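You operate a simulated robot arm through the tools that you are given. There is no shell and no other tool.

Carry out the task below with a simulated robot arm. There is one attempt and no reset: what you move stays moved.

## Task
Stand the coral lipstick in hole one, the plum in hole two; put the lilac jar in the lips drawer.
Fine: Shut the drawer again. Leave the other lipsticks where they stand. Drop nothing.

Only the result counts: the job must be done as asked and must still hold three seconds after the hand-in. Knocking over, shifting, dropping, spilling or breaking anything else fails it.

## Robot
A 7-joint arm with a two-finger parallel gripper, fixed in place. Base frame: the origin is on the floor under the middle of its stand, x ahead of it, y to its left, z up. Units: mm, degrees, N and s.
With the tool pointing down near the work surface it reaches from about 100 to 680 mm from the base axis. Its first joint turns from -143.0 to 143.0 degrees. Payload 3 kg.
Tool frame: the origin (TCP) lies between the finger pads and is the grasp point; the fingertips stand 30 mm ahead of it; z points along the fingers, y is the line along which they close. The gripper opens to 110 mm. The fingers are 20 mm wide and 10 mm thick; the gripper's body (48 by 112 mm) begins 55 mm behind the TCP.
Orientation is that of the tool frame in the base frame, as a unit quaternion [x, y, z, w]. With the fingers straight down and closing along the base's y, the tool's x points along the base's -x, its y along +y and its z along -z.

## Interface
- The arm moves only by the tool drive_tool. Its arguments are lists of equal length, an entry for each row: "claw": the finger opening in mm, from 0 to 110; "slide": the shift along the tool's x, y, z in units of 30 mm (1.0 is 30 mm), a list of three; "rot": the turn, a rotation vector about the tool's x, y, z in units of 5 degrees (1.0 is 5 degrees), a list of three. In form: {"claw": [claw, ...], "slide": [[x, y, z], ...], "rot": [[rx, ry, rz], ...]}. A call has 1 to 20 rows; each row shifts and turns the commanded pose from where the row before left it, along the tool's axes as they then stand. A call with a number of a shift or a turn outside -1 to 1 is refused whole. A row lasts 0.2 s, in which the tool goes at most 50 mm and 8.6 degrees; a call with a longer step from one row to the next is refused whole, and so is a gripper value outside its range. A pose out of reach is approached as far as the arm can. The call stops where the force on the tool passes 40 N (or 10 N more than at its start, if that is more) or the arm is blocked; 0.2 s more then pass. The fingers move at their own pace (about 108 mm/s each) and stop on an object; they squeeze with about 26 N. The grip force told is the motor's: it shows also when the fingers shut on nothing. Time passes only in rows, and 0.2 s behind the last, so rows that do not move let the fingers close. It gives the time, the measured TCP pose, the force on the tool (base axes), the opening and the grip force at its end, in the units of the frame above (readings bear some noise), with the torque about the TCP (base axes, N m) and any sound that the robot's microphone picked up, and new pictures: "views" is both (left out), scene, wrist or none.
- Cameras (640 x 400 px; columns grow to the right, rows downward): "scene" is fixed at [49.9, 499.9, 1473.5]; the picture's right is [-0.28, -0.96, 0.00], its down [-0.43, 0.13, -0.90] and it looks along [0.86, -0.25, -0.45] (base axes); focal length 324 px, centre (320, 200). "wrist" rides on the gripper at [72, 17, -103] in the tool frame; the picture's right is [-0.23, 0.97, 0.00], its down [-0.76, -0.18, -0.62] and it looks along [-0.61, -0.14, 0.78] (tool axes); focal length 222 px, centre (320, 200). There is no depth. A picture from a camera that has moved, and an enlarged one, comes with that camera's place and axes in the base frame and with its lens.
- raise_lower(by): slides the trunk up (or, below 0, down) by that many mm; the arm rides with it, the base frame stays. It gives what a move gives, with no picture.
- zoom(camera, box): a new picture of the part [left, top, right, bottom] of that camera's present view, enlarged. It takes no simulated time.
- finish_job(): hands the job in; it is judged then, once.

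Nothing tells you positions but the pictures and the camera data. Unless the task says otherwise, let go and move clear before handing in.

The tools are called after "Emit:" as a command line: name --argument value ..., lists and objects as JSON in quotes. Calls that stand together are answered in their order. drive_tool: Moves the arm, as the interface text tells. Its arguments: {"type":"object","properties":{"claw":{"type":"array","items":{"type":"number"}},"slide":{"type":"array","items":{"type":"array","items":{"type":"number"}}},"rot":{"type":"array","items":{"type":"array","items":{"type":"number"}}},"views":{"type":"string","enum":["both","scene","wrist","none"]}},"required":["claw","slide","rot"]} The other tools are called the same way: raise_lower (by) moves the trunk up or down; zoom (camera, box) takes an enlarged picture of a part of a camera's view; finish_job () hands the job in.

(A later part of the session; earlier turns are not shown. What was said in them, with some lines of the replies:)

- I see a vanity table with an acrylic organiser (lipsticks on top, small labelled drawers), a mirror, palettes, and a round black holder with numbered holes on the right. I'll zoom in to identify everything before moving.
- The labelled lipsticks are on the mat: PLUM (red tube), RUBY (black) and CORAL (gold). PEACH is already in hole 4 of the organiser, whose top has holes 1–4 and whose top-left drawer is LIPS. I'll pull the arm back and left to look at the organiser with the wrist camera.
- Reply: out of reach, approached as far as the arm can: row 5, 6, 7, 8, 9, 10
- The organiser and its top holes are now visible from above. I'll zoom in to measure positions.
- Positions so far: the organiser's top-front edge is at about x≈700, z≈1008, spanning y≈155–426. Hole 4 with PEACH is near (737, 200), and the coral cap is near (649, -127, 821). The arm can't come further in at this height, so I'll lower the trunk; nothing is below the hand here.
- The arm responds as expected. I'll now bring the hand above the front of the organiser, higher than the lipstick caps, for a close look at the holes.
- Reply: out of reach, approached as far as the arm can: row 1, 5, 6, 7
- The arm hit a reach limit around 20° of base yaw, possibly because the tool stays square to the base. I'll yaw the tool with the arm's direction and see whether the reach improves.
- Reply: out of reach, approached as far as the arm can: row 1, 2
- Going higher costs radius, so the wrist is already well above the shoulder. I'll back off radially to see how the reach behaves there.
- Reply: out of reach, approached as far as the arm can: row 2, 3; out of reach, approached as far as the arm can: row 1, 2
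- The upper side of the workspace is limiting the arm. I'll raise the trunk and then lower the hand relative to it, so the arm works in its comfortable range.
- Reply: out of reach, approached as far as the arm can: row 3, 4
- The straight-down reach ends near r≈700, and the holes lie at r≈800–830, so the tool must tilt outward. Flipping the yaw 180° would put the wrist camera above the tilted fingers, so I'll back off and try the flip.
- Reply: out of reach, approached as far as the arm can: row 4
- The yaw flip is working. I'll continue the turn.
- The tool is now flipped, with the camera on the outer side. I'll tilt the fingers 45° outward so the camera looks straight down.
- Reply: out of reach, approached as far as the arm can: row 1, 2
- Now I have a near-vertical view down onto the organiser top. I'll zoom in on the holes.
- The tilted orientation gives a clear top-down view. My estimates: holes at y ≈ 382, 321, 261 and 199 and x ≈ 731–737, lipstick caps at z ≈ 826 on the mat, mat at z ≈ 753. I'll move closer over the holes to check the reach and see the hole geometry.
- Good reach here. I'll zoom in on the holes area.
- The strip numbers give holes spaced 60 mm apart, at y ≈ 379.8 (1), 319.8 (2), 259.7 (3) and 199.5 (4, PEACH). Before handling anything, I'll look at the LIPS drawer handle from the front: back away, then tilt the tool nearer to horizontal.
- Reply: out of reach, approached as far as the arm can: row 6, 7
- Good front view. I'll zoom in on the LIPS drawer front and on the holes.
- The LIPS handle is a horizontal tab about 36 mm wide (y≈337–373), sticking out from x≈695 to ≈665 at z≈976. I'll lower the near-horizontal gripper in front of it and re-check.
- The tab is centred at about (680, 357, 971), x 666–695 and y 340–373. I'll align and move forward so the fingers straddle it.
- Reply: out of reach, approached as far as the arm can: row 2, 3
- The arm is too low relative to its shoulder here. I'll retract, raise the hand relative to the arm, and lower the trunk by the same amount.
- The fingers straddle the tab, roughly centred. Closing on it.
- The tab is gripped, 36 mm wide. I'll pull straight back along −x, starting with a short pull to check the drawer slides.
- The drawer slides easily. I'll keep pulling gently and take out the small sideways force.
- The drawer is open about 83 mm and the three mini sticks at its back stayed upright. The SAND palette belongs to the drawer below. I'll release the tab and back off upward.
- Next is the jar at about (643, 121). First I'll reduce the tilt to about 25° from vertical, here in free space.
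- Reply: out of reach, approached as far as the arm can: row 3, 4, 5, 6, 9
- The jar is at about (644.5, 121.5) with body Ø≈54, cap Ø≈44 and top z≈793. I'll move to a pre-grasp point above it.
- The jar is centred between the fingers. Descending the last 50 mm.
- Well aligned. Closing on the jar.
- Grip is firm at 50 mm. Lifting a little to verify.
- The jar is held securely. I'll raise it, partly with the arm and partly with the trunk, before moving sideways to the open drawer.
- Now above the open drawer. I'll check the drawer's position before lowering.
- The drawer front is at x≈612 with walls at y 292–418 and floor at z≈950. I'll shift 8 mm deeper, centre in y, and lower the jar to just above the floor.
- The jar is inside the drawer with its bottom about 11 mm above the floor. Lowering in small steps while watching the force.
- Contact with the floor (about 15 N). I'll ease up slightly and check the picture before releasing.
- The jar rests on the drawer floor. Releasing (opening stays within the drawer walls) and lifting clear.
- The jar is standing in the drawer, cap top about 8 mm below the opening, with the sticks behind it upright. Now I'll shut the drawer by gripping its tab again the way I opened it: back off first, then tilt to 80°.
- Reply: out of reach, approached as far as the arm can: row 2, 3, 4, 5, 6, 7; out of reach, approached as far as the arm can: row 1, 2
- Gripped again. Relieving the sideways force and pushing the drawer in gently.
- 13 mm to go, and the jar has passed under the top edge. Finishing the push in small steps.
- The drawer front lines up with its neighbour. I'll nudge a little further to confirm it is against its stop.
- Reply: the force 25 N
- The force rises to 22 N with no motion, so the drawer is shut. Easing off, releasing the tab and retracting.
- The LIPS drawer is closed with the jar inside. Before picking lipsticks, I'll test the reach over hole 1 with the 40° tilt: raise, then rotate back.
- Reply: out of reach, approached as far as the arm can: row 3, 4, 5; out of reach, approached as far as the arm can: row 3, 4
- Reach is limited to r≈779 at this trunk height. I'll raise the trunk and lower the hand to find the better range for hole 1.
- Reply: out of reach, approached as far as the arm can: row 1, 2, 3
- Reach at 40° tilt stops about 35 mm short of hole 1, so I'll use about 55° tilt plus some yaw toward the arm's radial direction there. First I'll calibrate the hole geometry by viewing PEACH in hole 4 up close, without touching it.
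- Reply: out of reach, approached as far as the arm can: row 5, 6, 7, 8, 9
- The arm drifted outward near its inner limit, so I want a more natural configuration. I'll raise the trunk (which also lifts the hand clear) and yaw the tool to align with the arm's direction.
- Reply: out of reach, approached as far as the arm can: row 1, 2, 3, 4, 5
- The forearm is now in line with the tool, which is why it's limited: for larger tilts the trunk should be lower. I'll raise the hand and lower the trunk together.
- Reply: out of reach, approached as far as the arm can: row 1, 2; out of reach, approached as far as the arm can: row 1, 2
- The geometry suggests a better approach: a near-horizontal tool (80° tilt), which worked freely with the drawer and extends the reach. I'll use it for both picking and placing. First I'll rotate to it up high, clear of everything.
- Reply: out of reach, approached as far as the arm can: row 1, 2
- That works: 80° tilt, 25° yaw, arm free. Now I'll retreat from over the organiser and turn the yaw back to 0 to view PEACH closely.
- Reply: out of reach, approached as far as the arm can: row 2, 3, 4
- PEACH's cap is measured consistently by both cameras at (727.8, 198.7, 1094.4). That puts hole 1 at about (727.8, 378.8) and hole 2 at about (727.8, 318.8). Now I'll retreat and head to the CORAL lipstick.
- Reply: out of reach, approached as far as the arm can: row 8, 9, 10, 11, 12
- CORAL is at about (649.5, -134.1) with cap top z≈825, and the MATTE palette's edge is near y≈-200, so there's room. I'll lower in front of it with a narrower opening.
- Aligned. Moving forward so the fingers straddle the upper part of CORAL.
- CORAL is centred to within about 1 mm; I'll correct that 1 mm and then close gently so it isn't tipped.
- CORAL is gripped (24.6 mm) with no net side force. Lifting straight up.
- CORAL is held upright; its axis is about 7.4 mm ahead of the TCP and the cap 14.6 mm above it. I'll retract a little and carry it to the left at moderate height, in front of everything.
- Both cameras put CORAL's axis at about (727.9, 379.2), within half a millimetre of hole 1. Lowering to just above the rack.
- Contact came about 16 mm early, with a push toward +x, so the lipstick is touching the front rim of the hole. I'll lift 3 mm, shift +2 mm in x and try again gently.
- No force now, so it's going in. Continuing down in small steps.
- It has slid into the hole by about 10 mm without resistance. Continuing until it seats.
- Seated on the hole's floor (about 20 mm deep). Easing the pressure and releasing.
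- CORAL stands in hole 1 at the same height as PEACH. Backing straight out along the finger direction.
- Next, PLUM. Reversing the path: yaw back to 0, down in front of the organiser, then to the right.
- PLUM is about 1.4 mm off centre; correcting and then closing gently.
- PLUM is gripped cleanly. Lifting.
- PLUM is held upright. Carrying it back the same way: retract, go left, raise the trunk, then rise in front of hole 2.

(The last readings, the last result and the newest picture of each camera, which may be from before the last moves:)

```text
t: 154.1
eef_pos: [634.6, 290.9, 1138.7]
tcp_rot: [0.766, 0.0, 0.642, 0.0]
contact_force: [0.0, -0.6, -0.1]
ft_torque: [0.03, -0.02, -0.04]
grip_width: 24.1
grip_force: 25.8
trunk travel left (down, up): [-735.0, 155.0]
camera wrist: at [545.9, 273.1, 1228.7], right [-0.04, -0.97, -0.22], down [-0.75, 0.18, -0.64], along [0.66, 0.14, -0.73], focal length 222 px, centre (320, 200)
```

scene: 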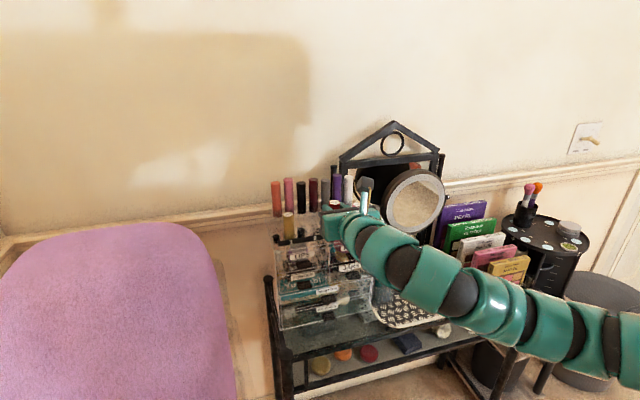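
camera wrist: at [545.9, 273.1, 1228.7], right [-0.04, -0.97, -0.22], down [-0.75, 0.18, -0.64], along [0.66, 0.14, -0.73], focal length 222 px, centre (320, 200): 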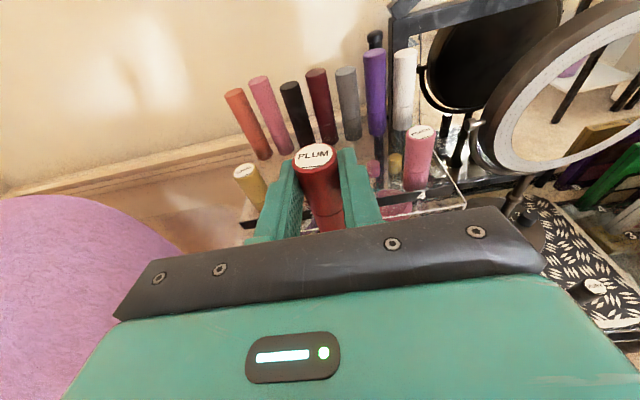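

Emit:
drive_tool --claw '[10, 10, 10, 10, 10, 10]' --slide '[[0, -0.93, 0], [0.127, 0, 0.713], [0.127, 0, 0.713], [0.127, 0, 0.713], [0, 0, 0], [0, 0, 0]]' --rot '[[0, 0, 0], [0, 0, 0], [0, 0, 0], [0, 0, 0], [0, 0, 0], [0, 0, 0]]'

Emit:
zoom --camera "wrist" --box '[200, 60, 440, 220]'

Emit:
zoom --camera "scene" --box '[265, 170, 385, 250]'

```text
t: 155.5
eef_pos: [700.4, 319.5, 1135.1]
tcp_rot: [0.767, 0.001, 0.642, -0.001]
contact_force: [-0.1, 1.1, -0.2]
ft_torque: [-0.01, 0.0, -0.01]
grip_width: 24.3
grip_force: 25.6
trunk travel left (down, up): [-735.0, 155.0]
camera wrist: at [612.5, 301.8, 1224.9], right [-0.04, -0.97, -0.22], down [-0.75, 0.18, -0.64], along [0.66, 0.14, -0.73], focal length 222 px, centre (320, 200)
```

scene: 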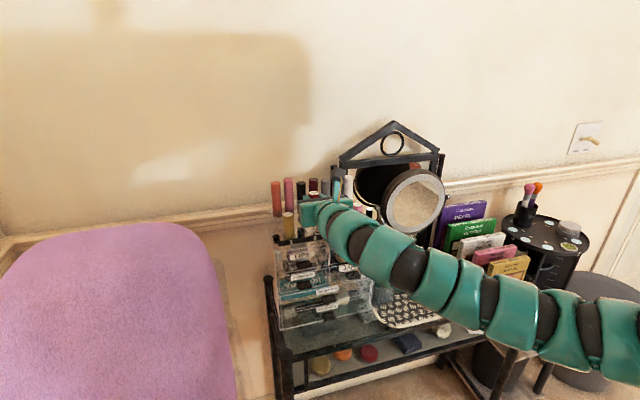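
wrist: 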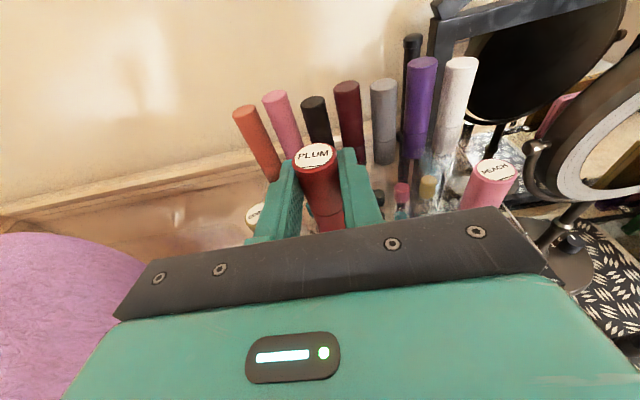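

```text
2.50 times, centred on (320, 140) of wrist
camera zoom: at [612.5, 301.8, 1224.9], right [-0.04, -0.97, -0.22], down [-0.75, 0.18, -0.64], along [0.66, 0.14, -0.73], focal length 555 px, centre (320, 350)
```

zoom: 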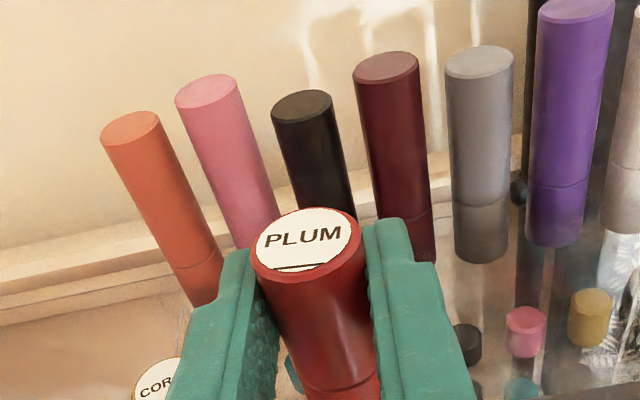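

```text
5.00 times, centred on (325, 210) of scene
camera zoom: at [49.9, 499.9, 1473.5], right [-0.28, -0.96, 0.0], down [-0.43, 0.13, -0.9], along [0.86, -0.25, -0.45], focal length 1621 px, centre (295, 150)
```

zoom: 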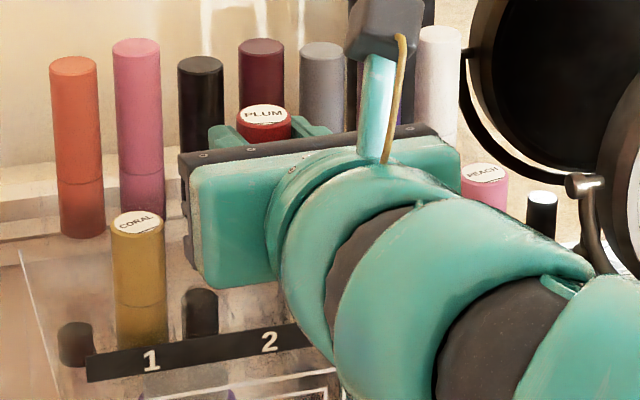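

Emit:
drive_tool --claw '[10, 10, 10, 10]' --slide '[[0, 0, 0], [0, 0, 0], [0, 0, 0], [0, 0, 0]]' --rot '[[0, 0, 0], [0, 0, 0], [0, 0, 0], [0, 0, 0]]' --views "none"

Emit:
zoom --camera "wrist" --box '[280, 120, 360, 220]'

Emit:
zoom --camera "scene" --box '[290, 180, 350, 220]'

```text
t: 156.5
eef_pos: [699.8, 320.3, 1134.9]
tcp_rot: [0.767, 0.0, 0.642, 0.0]
contact_force: [0.2, 0.1, -0.6]
ft_torque: [-0.04, 0.03, -0.02]
grip_width: 24.4
grip_force: 25.9
trunk travel left (down, up): [-735.0, 155.0]
```

```text
4.00 times, centred on (320, 170) of wrist
camera zoom: at [612.1, 301.9, 1225.1], right [-0.04, -0.97, -0.22], down [-0.75, 0.18, -0.64], along [0.66, 0.14, -0.73], focal length 888 px, centre (320, 320)
```

zoom: 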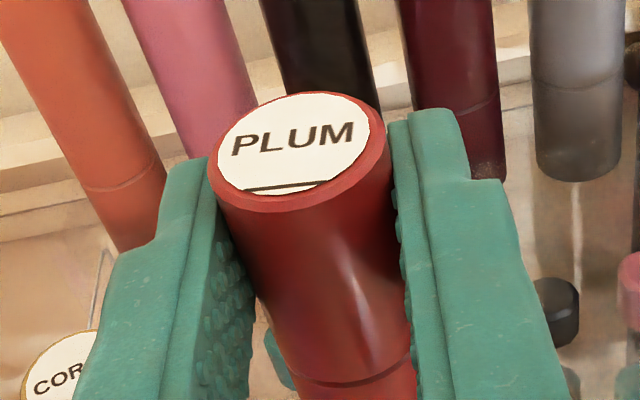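

```text
10.00 times, centred on (320, 200) of scene
camera zoom: at [49.9, 499.9, 1473.5], right [-0.28, -0.96, 0.0], down [-0.43, 0.13, -0.9], along [0.86, -0.25, -0.45], focal length 3242 px, centre (320, 200)
```

zoom: 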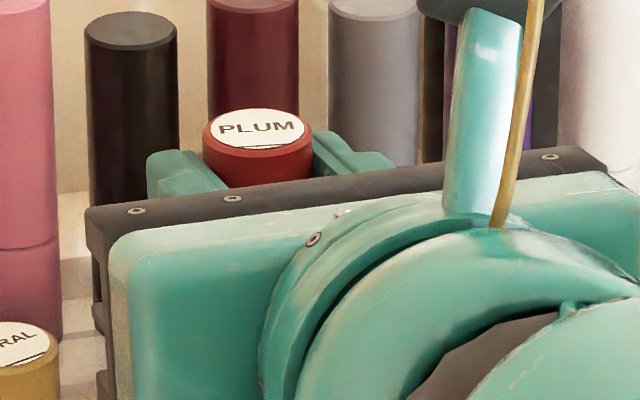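

Emit:
drive_tool --claw '[10, 10, 10, 10, 10, 10]' --slide '[[0.05, -0.012, 0.287], [0.05, -0.012, 0.287], [0, 0, 0], [-0.55, 0, 0.099], [-0.55, 0, 0.099], [0, 0, 0]]' --rot '[[0, 0, 0], [0, 0, 0], [0, 0, 0], [0, 0, 0], [0, 0, 0], [0, 0, 0]]'

Emit:
zoom --camera "wrist" --box '[200, 60, 440, 220]'

Emit:
zoom --camera "scene" --box '[275, 190, 375, 250]'

```text
t: 157.9
eef_pos: [718.4, 320.9, 1103.0]
tcp_rot: [0.767, 0.0, 0.642, -0.001]
contact_force: [-0.9, -0.1, -0.5]
ft_torque: [0.02, 0.02, -0.03]
grip_width: 24.2
grip_force: 26.2
trunk travel left (down, up): [-735.0, 155.0]
camera wrist: at [629.9, 302.4, 1193.4], right [-0.04, -0.97, -0.22], down [-0.75, 0.18, -0.64], along [0.66, 0.14, -0.73], focal length 222 px, centre (320, 200)
```

scene: 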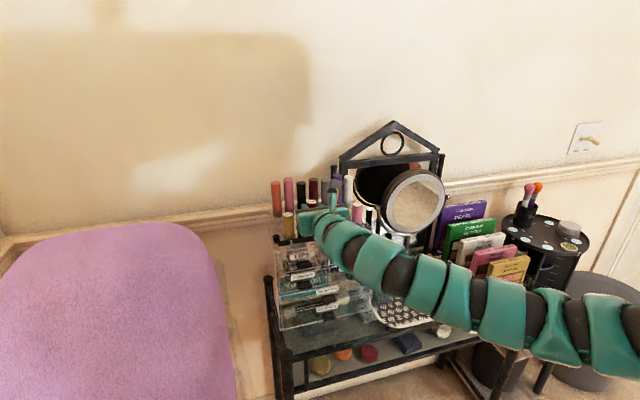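
wrist: 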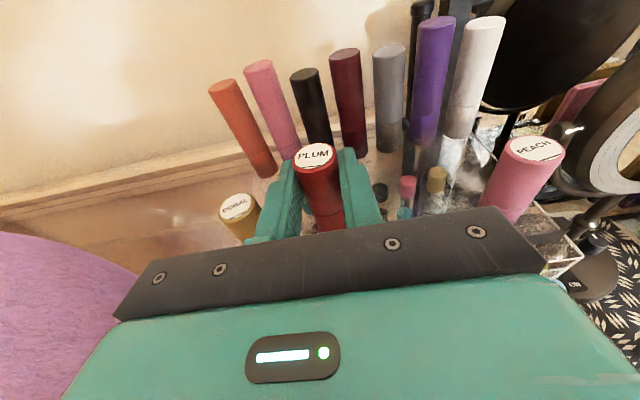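

```text
2.50 times, centred on (320, 140) of wrist
camera zoom: at [629.9, 302.4, 1193.4], right [-0.04, -0.97, -0.22], down [-0.75, 0.18, -0.64], along [0.66, 0.14, -0.73], focal length 555 px, centre (320, 350)
```

zoom: 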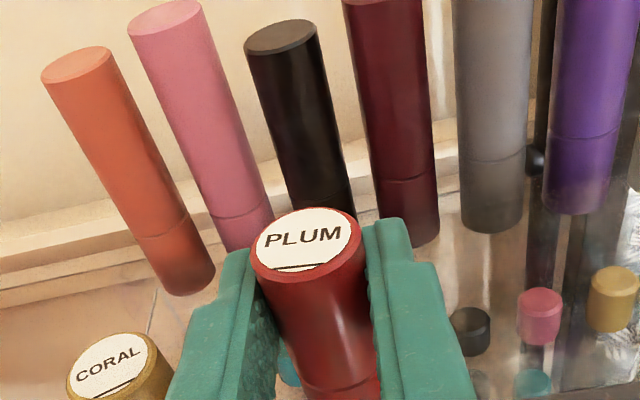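

```text
6.40 times, centred on (325, 220) of scene
camera zoom: at [49.9, 499.9, 1473.5], right [-0.28, -0.96, 0.0], down [-0.43, 0.13, -0.9], along [0.86, -0.25, -0.45], focal length 2075 px, centre (288, 72)
```

zoom: 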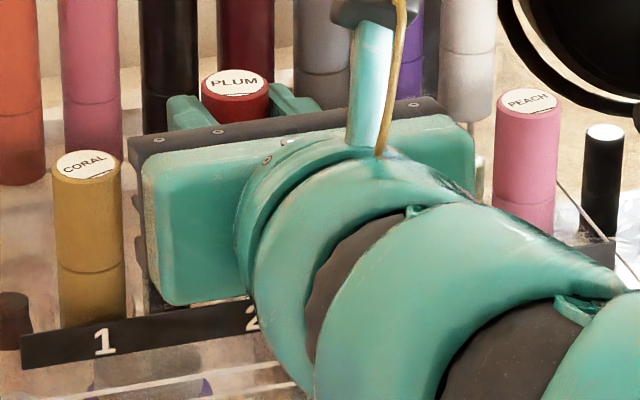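

In the scene view, PLUM's cap lines up with the CORAL–PEACH line at the hole-2 position. I'll lower it gently and use the contact forces to adjust.

Emit:
drive_tool --claw '[10, 10, 10]' --slide '[[-0.1, 0, 0.018], [-0.1, 0, 0.018], [0, 0, 0]]' --rot '[[0, 0, 0], [0, 0, 0], [0, 0, 0]]' --views "none"

Emit:
drive_tool --claw '[10, 10]' --slide '[[-0.08, 0, 0.014], [0, 0, 0]]' --rot '[[0, 0, 0], [0, 0, 0]]' --views "none"

```text
t: 158.7
eef_pos: [717.7, 319.4, 1098.6]
tcp_rot: [0.766, 0.001, 0.642, -0.001]
contact_force: [-1.0, -0.4, 0.9]
ft_torque: [-0.01, 0.05, 0.03]
grip_width: 24.1
grip_force: 25.9
trunk travel left (down, up): [-735.0, 155.0]
```

```text
t: 159.3
eef_pos: [717.1, 320.8, 1095.6]
tcp_rot: [0.766, 0.0, 0.642, 0.0]
contact_force: [-3.8, -0.5, -1.2]
ft_torque: [-0.02, 0.28, -0.01]
grip_width: 24.2
grip_force: 26.6
trunk travel left (down, up): [-735.0, 155.0]
```

A light push toward −x with no vertical force: it's entering and touching the rear of the hole. I'll shift 1.5 mm back and continue.

Emit:
drive_tool --claw '[10, 10]' --slide '[[-0.009, 0, -0.05], [0, 0, 0]]' --rot '[[0, 0, 0], [0, 0, 0]]' --views "none"

Emit:
drive_tool --claw '[10, 10]' --slide '[[-0.066, 0, 0.012], [0, 0, 0]]' --rot '[[0, 0, 0], [0, 0, 0]]' --views "none"

```text
t: 159.9
eef_pos: [717.0, 320.2, 1095.3]
tcp_rot: [0.767, 0.0, 0.642, 0.0]
contact_force: [-0.3, 0.0, -0.1]
ft_torque: [-0.02, -0.01, 0.01]
grip_width: 24.3
grip_force: 25.8
trunk travel left (down, up): [-735.0, 155.0]
```

```text
t: 160.5
eef_pos: [717.1, 319.3, 1093.4]
tcp_rot: [0.767, 0.0, 0.642, 0.0]
contact_force: [1.1, -1.1, 0.1]
ft_torque: [0.01, 0.0, -0.01]
grip_width: 24.5
grip_force: 26.1
trunk travel left (down, up): [-735.0, 155.0]
```

Force is back to zero and it's moving down freely. Continuing.

Emit:
drive_tool --claw '[10, 10, 10]' --slide '[[-0.066, 0, 0.012], [-0.066, 0, 0.012], [0, 0, 0]]' --rot '[[0, 0, 0], [0, 0, 0], [0, 0, 0]]' --views "none"

Emit:
drive_tool --claw '[10, 10, 10]' --slide '[[-0.066, 0, 0.012], [-0.066, 0, 0.012], [0, 0, 0]]' --rot '[[0, 0, 0], [0, 0, 0], [0, 0, 0]]'

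Emit:
zoom --camera "wrist" --box '[200, 60, 440, 220]'

Emit:
zoom --camera "scene" --box '[275, 190, 375, 250]'

```text
t: 161.3
eef_pos: [715.7, 319.7, 1088.9]
tcp_rot: [0.767, 0.001, 0.642, -0.001]
contact_force: [-0.4, 0.4, -0.1]
ft_torque: [-0.02, 0.04, -0.04]
grip_width: 24.4
grip_force: 25.4
trunk travel left (down, up): [-735.0, 155.0]
```

```text
t: 162.1
eef_pos: [717.1, 320.8, 1085.3]
tcp_rot: [0.766, 0.001, 0.642, -0.001]
contact_force: [0.1, 0.4, -1.0]
ft_torque: [0.01, 0.02, -0.01]
grip_width: 24.4
grip_force: 26.2
trunk travel left (down, up): [-735.0, 155.0]
camera wrist: at [627.9, 302.2, 1175.4], right [-0.04, -0.97, -0.22], down [-0.75, 0.18, -0.64], along [0.66, 0.14, -0.73], focal length 222 px, centre (320, 200)
```

scene: 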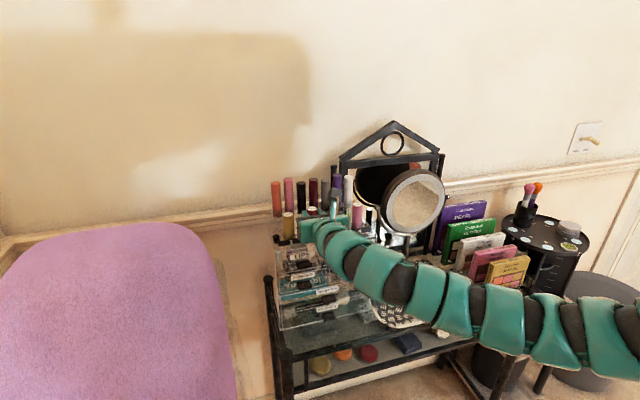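
wrist: 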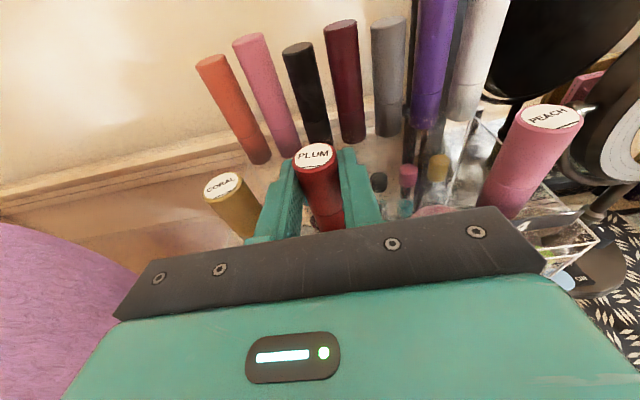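

```text
2.50 times, centred on (320, 140) of wrist
camera zoom: at [627.9, 302.2, 1175.4], right [-0.04, -0.97, -0.22], down [-0.75, 0.18, -0.64], along [0.66, 0.14, -0.73], focal length 555 px, centre (320, 350)
```

zoom: 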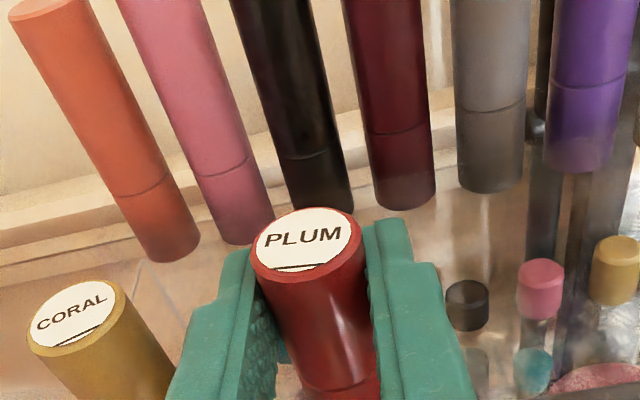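

```text
6.40 times, centred on (325, 220) of scene
camera zoom: at [49.9, 499.9, 1473.5], right [-0.28, -0.96, 0.0], down [-0.43, 0.13, -0.9], along [0.86, -0.25, -0.45], focal length 2075 px, centre (288, 72)
```

zoom: 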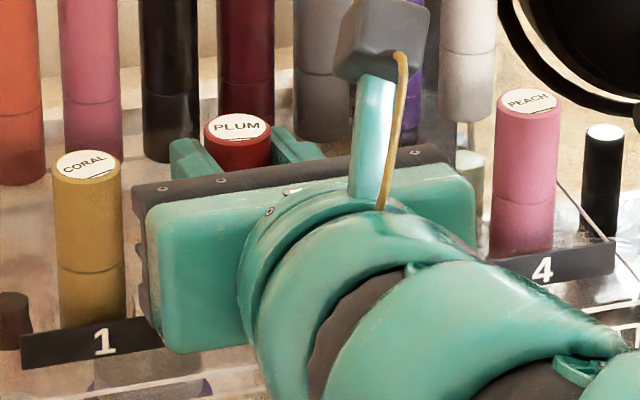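

PLUM is in the hole with about 7 mm left to match the others. Continuing until it seats.

Emit:
drive_tool --claw '[10, 10, 10]' --slide '[[-0.066, 0, 0.012], [-0.066, 0, 0.012], [0, 0, 0]]' --rot '[[0, 0, 0], [0, 0, 0], [0, 0, 0]]' --views "none"

Emit:
drive_tool --claw '[10, 10]' --slide '[[-0.066, 0, 0.012], [0, 0, 0]]' --rot '[[0, 0, 0], [0, 0, 0]]' --views "none"

Emit:
drive_tool --claw '[10, 10]' --slide '[[-0.066, 0, 0.012], [0, 0, 0]]' --rot '[[0, 0, 0], [0, 0, 0]]' --views "none"

```text
t: 162.9
eef_pos: [717.3, 319.7, 1080.7]
tcp_rot: [0.767, 0.001, 0.642, -0.001]
contact_force: [-0.3, -0.6, 0.4]
ft_torque: [0.03, -0.03, -0.02]
grip_width: 24.5
grip_force: 25.4
trunk travel left (down, up): [-735.0, 155.0]
```

```text
t: 163.5
eef_pos: [716.9, 320.3, 1078.8]
tcp_rot: [0.766, 0.0, 0.643, 0.0]
contact_force: [-0.2, -0.7, 0.9]
ft_torque: [0.03, -0.07, 0.02]
grip_width: 24.4
grip_force: 26.2
trunk travel left (down, up): [-735.0, 155.0]
```

```text
t: 164.1
eef_pos: [717.3, 320.6, 1079.1]
tcp_rot: [0.766, 0.0, 0.643, -0.001]
contact_force: [4.3, 2.4, 12.2]
ft_torque: [0.07, -0.31, 0.05]
grip_width: 24.4
grip_force: 26.0
trunk travel left (down, up): [-735.0, 155.0]
```

Seated (12 N). Easing off and releasing.

Emit:
drive_tool --claw '[10, 10]' --slide '[[0.05, 0, -0.009], [0, 0, 0]]' --rot '[[0, 0, 0], [0, 0, 0]]' --views "none"

Emit:
drive_tool --claw '[28, 34, 40, 46, 46]' --slide '[[0, 0, 0], [0, 0, 0], [0, 0, 0], [0, 0, 0], [0, 0, 0]]' --rot '[[0, 0, 0], [0, 0, 0], [0, 0, 0], [0, 0, 0], [0, 0, 0]]'

Emit:
zoom --camera "wrist" --box '[200, 60, 440, 220]'

Emit:
zoom --camera "scene" --box '[275, 190, 375, 250]'

```text
t: 164.7
eef_pos: [716.8, 319.1, 1078.7]
tcp_rot: [0.766, -0.001, 0.643, 0.0]
contact_force: [3.3, 2.3, 11.4]
ft_torque: [0.12, -0.28, 0.01]
grip_width: 24.3
grip_force: 26.2
trunk travel left (down, up): [-735.0, 155.0]
```

```text
t: 165.9
eef_pos: [716.7, 321.0, 1078.8]
tcp_rot: [0.766, 0.0, 0.642, 0.0]
contact_force: [-0.3, -0.8, -0.4]
ft_torque: [-0.01, 0.01, 0.0]
grip_width: 46.3
grip_force: 0.0
trunk travel left (down, up): [-735.0, 155.0]
camera wrist: at [627.8, 302.1, 1168.5], right [-0.04, -0.97, -0.22], down [-0.75, 0.18, -0.64], along [0.66, 0.14, -0.73], focal length 222 px, centre (320, 200)
```

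scene: 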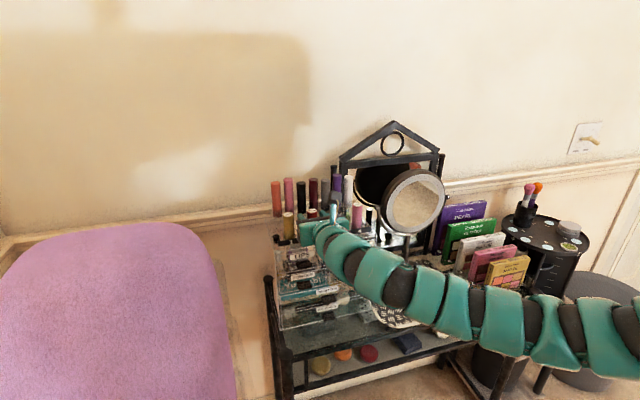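
wrist: 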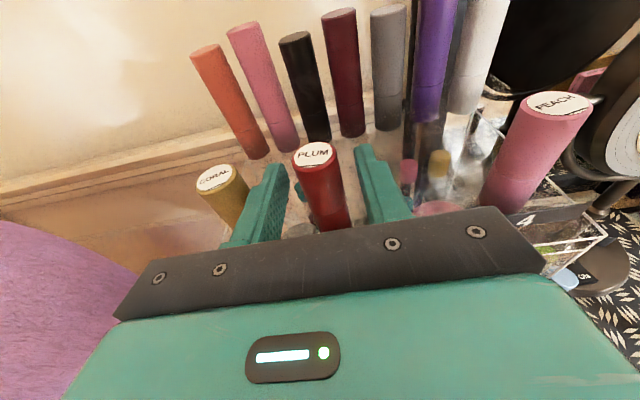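

```text
2.50 times, centred on (320, 140) of wrist
camera zoom: at [627.8, 302.1, 1168.5], right [-0.04, -0.97, -0.22], down [-0.75, 0.18, -0.64], along [0.66, 0.14, -0.73], focal length 555 px, centre (320, 350)
```

zoom: 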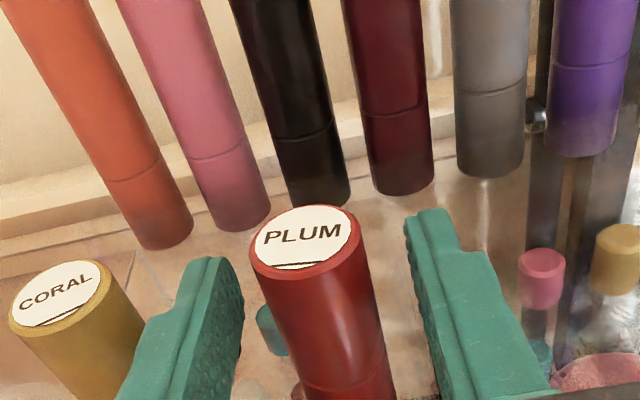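

```text
6.40 times, centred on (325, 220) of scene
camera zoom: at [49.9, 499.9, 1473.5], right [-0.28, -0.96, 0.0], down [-0.43, 0.13, -0.9], along [0.86, -0.25, -0.45], focal length 2075 px, centre (288, 72)
```

zoom: 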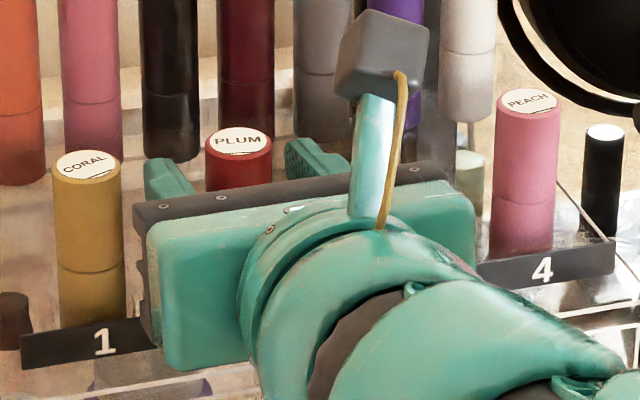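

PLUM sits exactly where predicted, level with CORAL and PEACH. Backing straight out.

Emit:
drive_tool --claw '[46, 46, 46, 46, 46, 46]' --slide '[[0, 0, -0.3], [0, 0, -0.7], [0, 0, -1], [0, 0, -1], [0, 0, -0.5], [0, 0, 0]]' --rot '[[0, 0, 0], [0, 0, 0], [0, 0, 0], [0, 0, 0], [0, 0, 0], [0, 0, 0]]'

Emit:
drive_tool --claw '[46, 46, 46, 46, 46, 46, 46, 46, 46]' --slide '[[-0.8, 0.3, -0.2], [-0.8, 0.9, 0], [-0.3, 0.9, 0], [0, 0.9, 0], [0, 0.9, 0], [0, 0.9, 0], [0, 0.9, 0], [0, 0, 0], [0, 0, 0]]' --rot '[[0, 0, 0], [0, 0, 0], [0, 0, 0], [0, 0, 0], [0, 0, 0], [0, 0, 0], [0, 0, 0], [0, 0, 0], [0, 0, 0]]'

Emit:
zoom --camera "scene" --box '[265, 180, 385, 260]'

Emit:
zoom --camera "scene" --box '[265, 230, 395, 330]'

```text
t: 167.3
eef_pos: [612.3, 319.6, 1096.6]
tcp_rot: [0.767, 0.0, 0.642, 0.0]
contact_force: [0.8, 0.4, -0.1]
ft_torque: [-0.01, 0.02, -0.02]
grip_width: 46.1
grip_force: 0.1
trunk travel left (down, up): [-735.0, 155.0]
camera wrist: at [524.0, 301.7, 1186.1], right [-0.04, -0.97, -0.22], down [-0.75, 0.18, -0.64], along [0.66, 0.14, -0.73], focal length 222 px, centre (320, 200)
```

scene: 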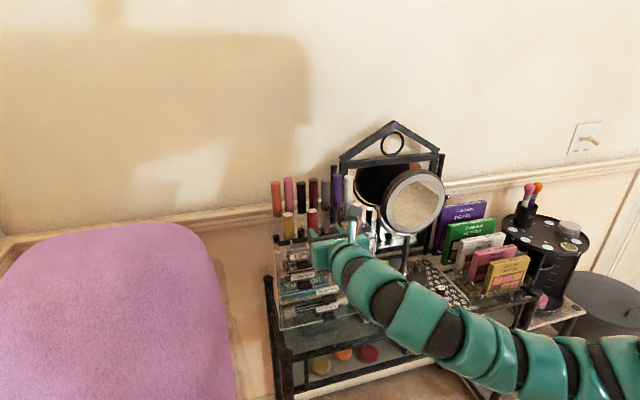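
wrist: 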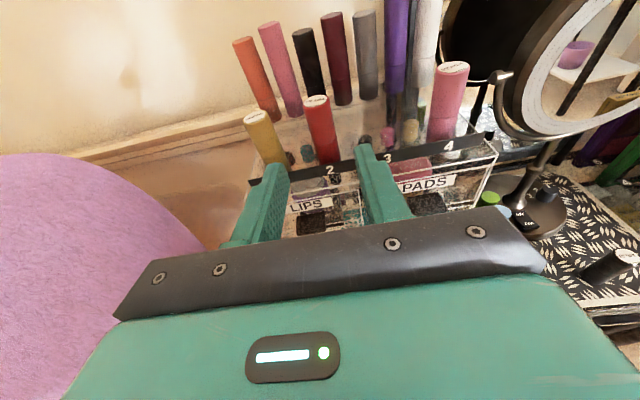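

```text
t: 169.3
eef_pos: [596.1, 146.3, 1042.2]
tcp_rot: [0.767, 0.0, 0.642, 0.0]
contact_force: [-0.3, 0.5, -0.6]
ft_torque: [0.02, 0.02, -0.02]
grip_width: 46.1
grip_force: 0.2
trunk travel left (down, up): [-735.0, 155.0]
camera wrist: at [508.1, 128.7, 1131.8], right [-0.04, -0.97, -0.22], down [-0.75, 0.18, -0.64], along [0.66, 0.14, -0.73], focal length 222 px, centre (320, 200)
```

scene: 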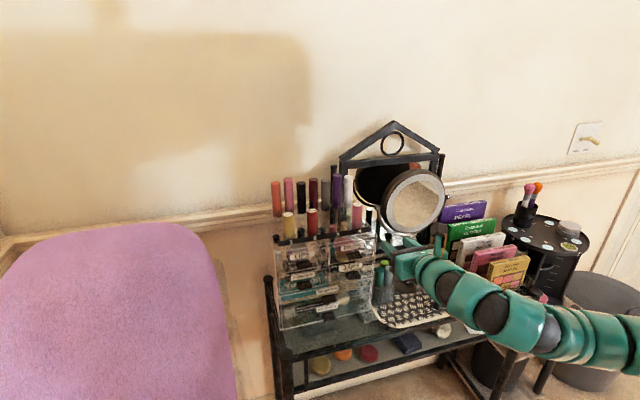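
wrist: 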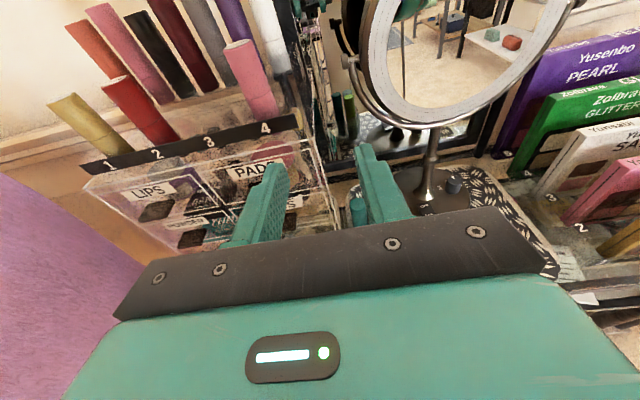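

```text
5.00 times, centred on (325, 220) of scene
camera zoom: at [49.9, 499.9, 1473.5], right [-0.28, -0.96, 0.0], down [-0.43, 0.13, -0.9], along [0.86, -0.25, -0.45], focal length 1621 px, centre (295, 100)
```

zoom: 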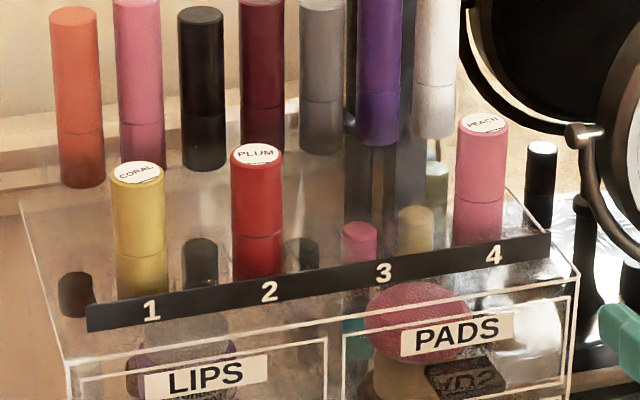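

```text
4.00 times, centred on (330, 280) of scene
camera zoom: at [49.9, 499.9, 1473.5], right [-0.28, -0.96, 0.0], down [-0.43, 0.13, -0.9], along [0.86, -0.25, -0.45], focal length 1297 px, centre (280, -120)
```

zoom: 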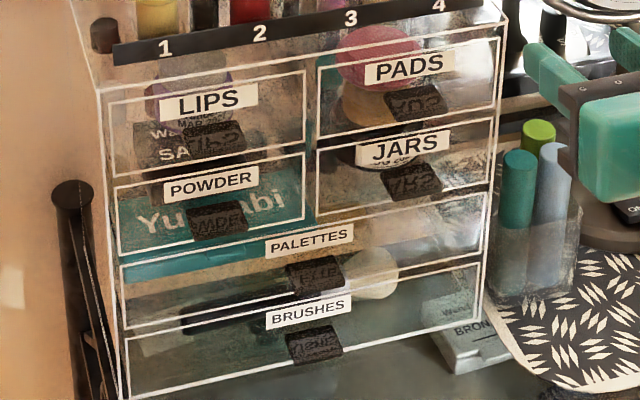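

Everything looks right: CORAL in 1, PLUM in 2, PEACH in 4, and the LIPS drawer flush with the jar visible inside. I'll raise the arm clear and check that RUBY and the rest of the table are undisturbed.

Emit:
raise_lower --by 150

Emit:
drive_tool --claw '[46, 46, 46, 46]' --slide '[[0, 0, -0.6], [0, 0, -0.6], [0, 0, 0], [0, 0, 0]]' --rot '[[0, 0, 0], [0, 0, 0], [0, 0, 0], [0, 0, 0]]'

Emit:
zoom --camera "scene" --box '[370, 230, 540, 340]'

Emit:
zoom --camera "scene" --box '[265, 180, 385, 260]'

```text
t: 171.1
eef_pos: [596.4, 147.5, 1191.2]
tcp_rot: [0.767, 0.001, 0.642, -0.001]
contact_force: [0.4, -0.8, 0.4]
ft_torque: [0.0, -0.01, -0.02]
grip_width: 45.8
grip_force: 0.0
trunk travel left (down, up): [-885.0, 5.0]
```

```text
t: 172.1
eef_pos: [562.0, 146.6, 1197.2]
tcp_rot: [0.766, 0.0, 0.643, 0.0]
contact_force: [0.2, -0.2, -0.9]
ft_torque: [-0.04, -0.02, 0.01]
grip_width: 46.0
grip_force: 0.1
trunk travel left (down, up): [-885.0, 5.0]
camera wrist: at [472.3, 128.9, 1287.9], right [-0.04, -0.97, -0.22], down [-0.75, 0.18, -0.64], along [0.66, 0.14, -0.73], focal length 222 px, centre (320, 200)
```

scene: 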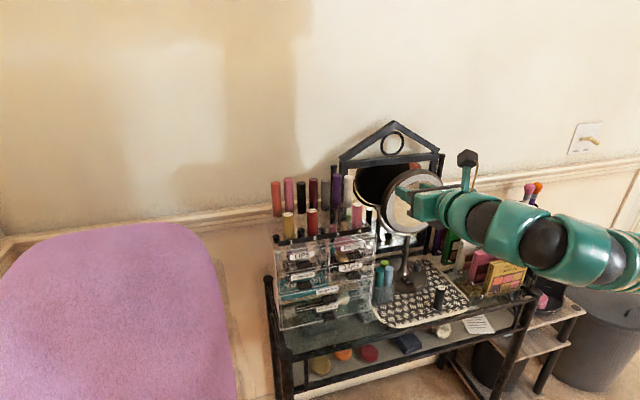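
wrist: 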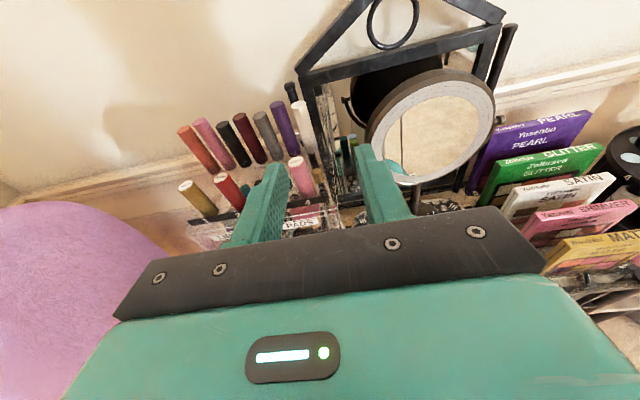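

```text
3.64 times, centred on (455, 285) of scene
camera zoom: at [49.9, 499.9, 1473.5], right [-0.28, -0.96, 0.0], down [-0.43, 0.13, -0.9], along [0.86, -0.25, -0.45], focal length 1179 px, centre (-171, -109)
```

zoom: 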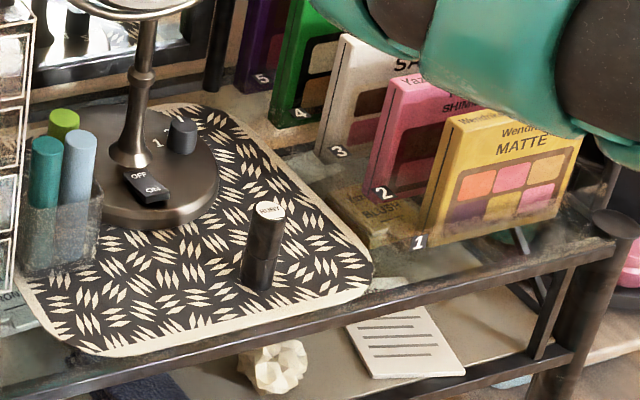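

```text
5.00 times, centred on (325, 220) of scene
camera zoom: at [49.9, 499.9, 1473.5], right [-0.28, -0.96, 0.0], down [-0.43, 0.13, -0.9], along [0.86, -0.25, -0.45], focal length 1621 px, centre (295, 100)
```

zoom: 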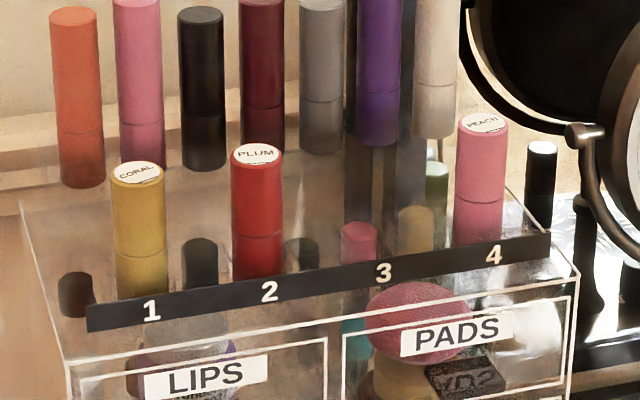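

CORAL stands in hole 1, PLUM in hole 2, and the lilac jar is in the shut LIPS drawer. RUBY, PEACH and the other lipsticks are where they were, nothing is knocked over, and the arm is clear. Handing in now.

Emit:
finish_job

```text
The job is handed in.
```

The job is done and handed in: CORAL stands in hole one, PLUM stands in hole two, and the lilac jar is inside the shut LIPS drawer. I haven't seen the judge's result.

- **Lipsticks:** I went by the names on the caps, not the tube colours. CORAL is the gold tube and PLUM is the red one. Both rest on the bottom of their holes, level with PEACH in hole four.
- **Drawer:** It is pushed in until it stopped and sits level with the drawer beside it. The jar stands in front of the small sticks that were already in there.
- **Everything else:** RUBY is still standing on the mat, PEACH and the back row are where they were, and nothing was dropped or knocked over.

CORAL touched the front rim of its hole on the first try. I lifted it slightly, shifted it about 2 mm, and it went in freely.
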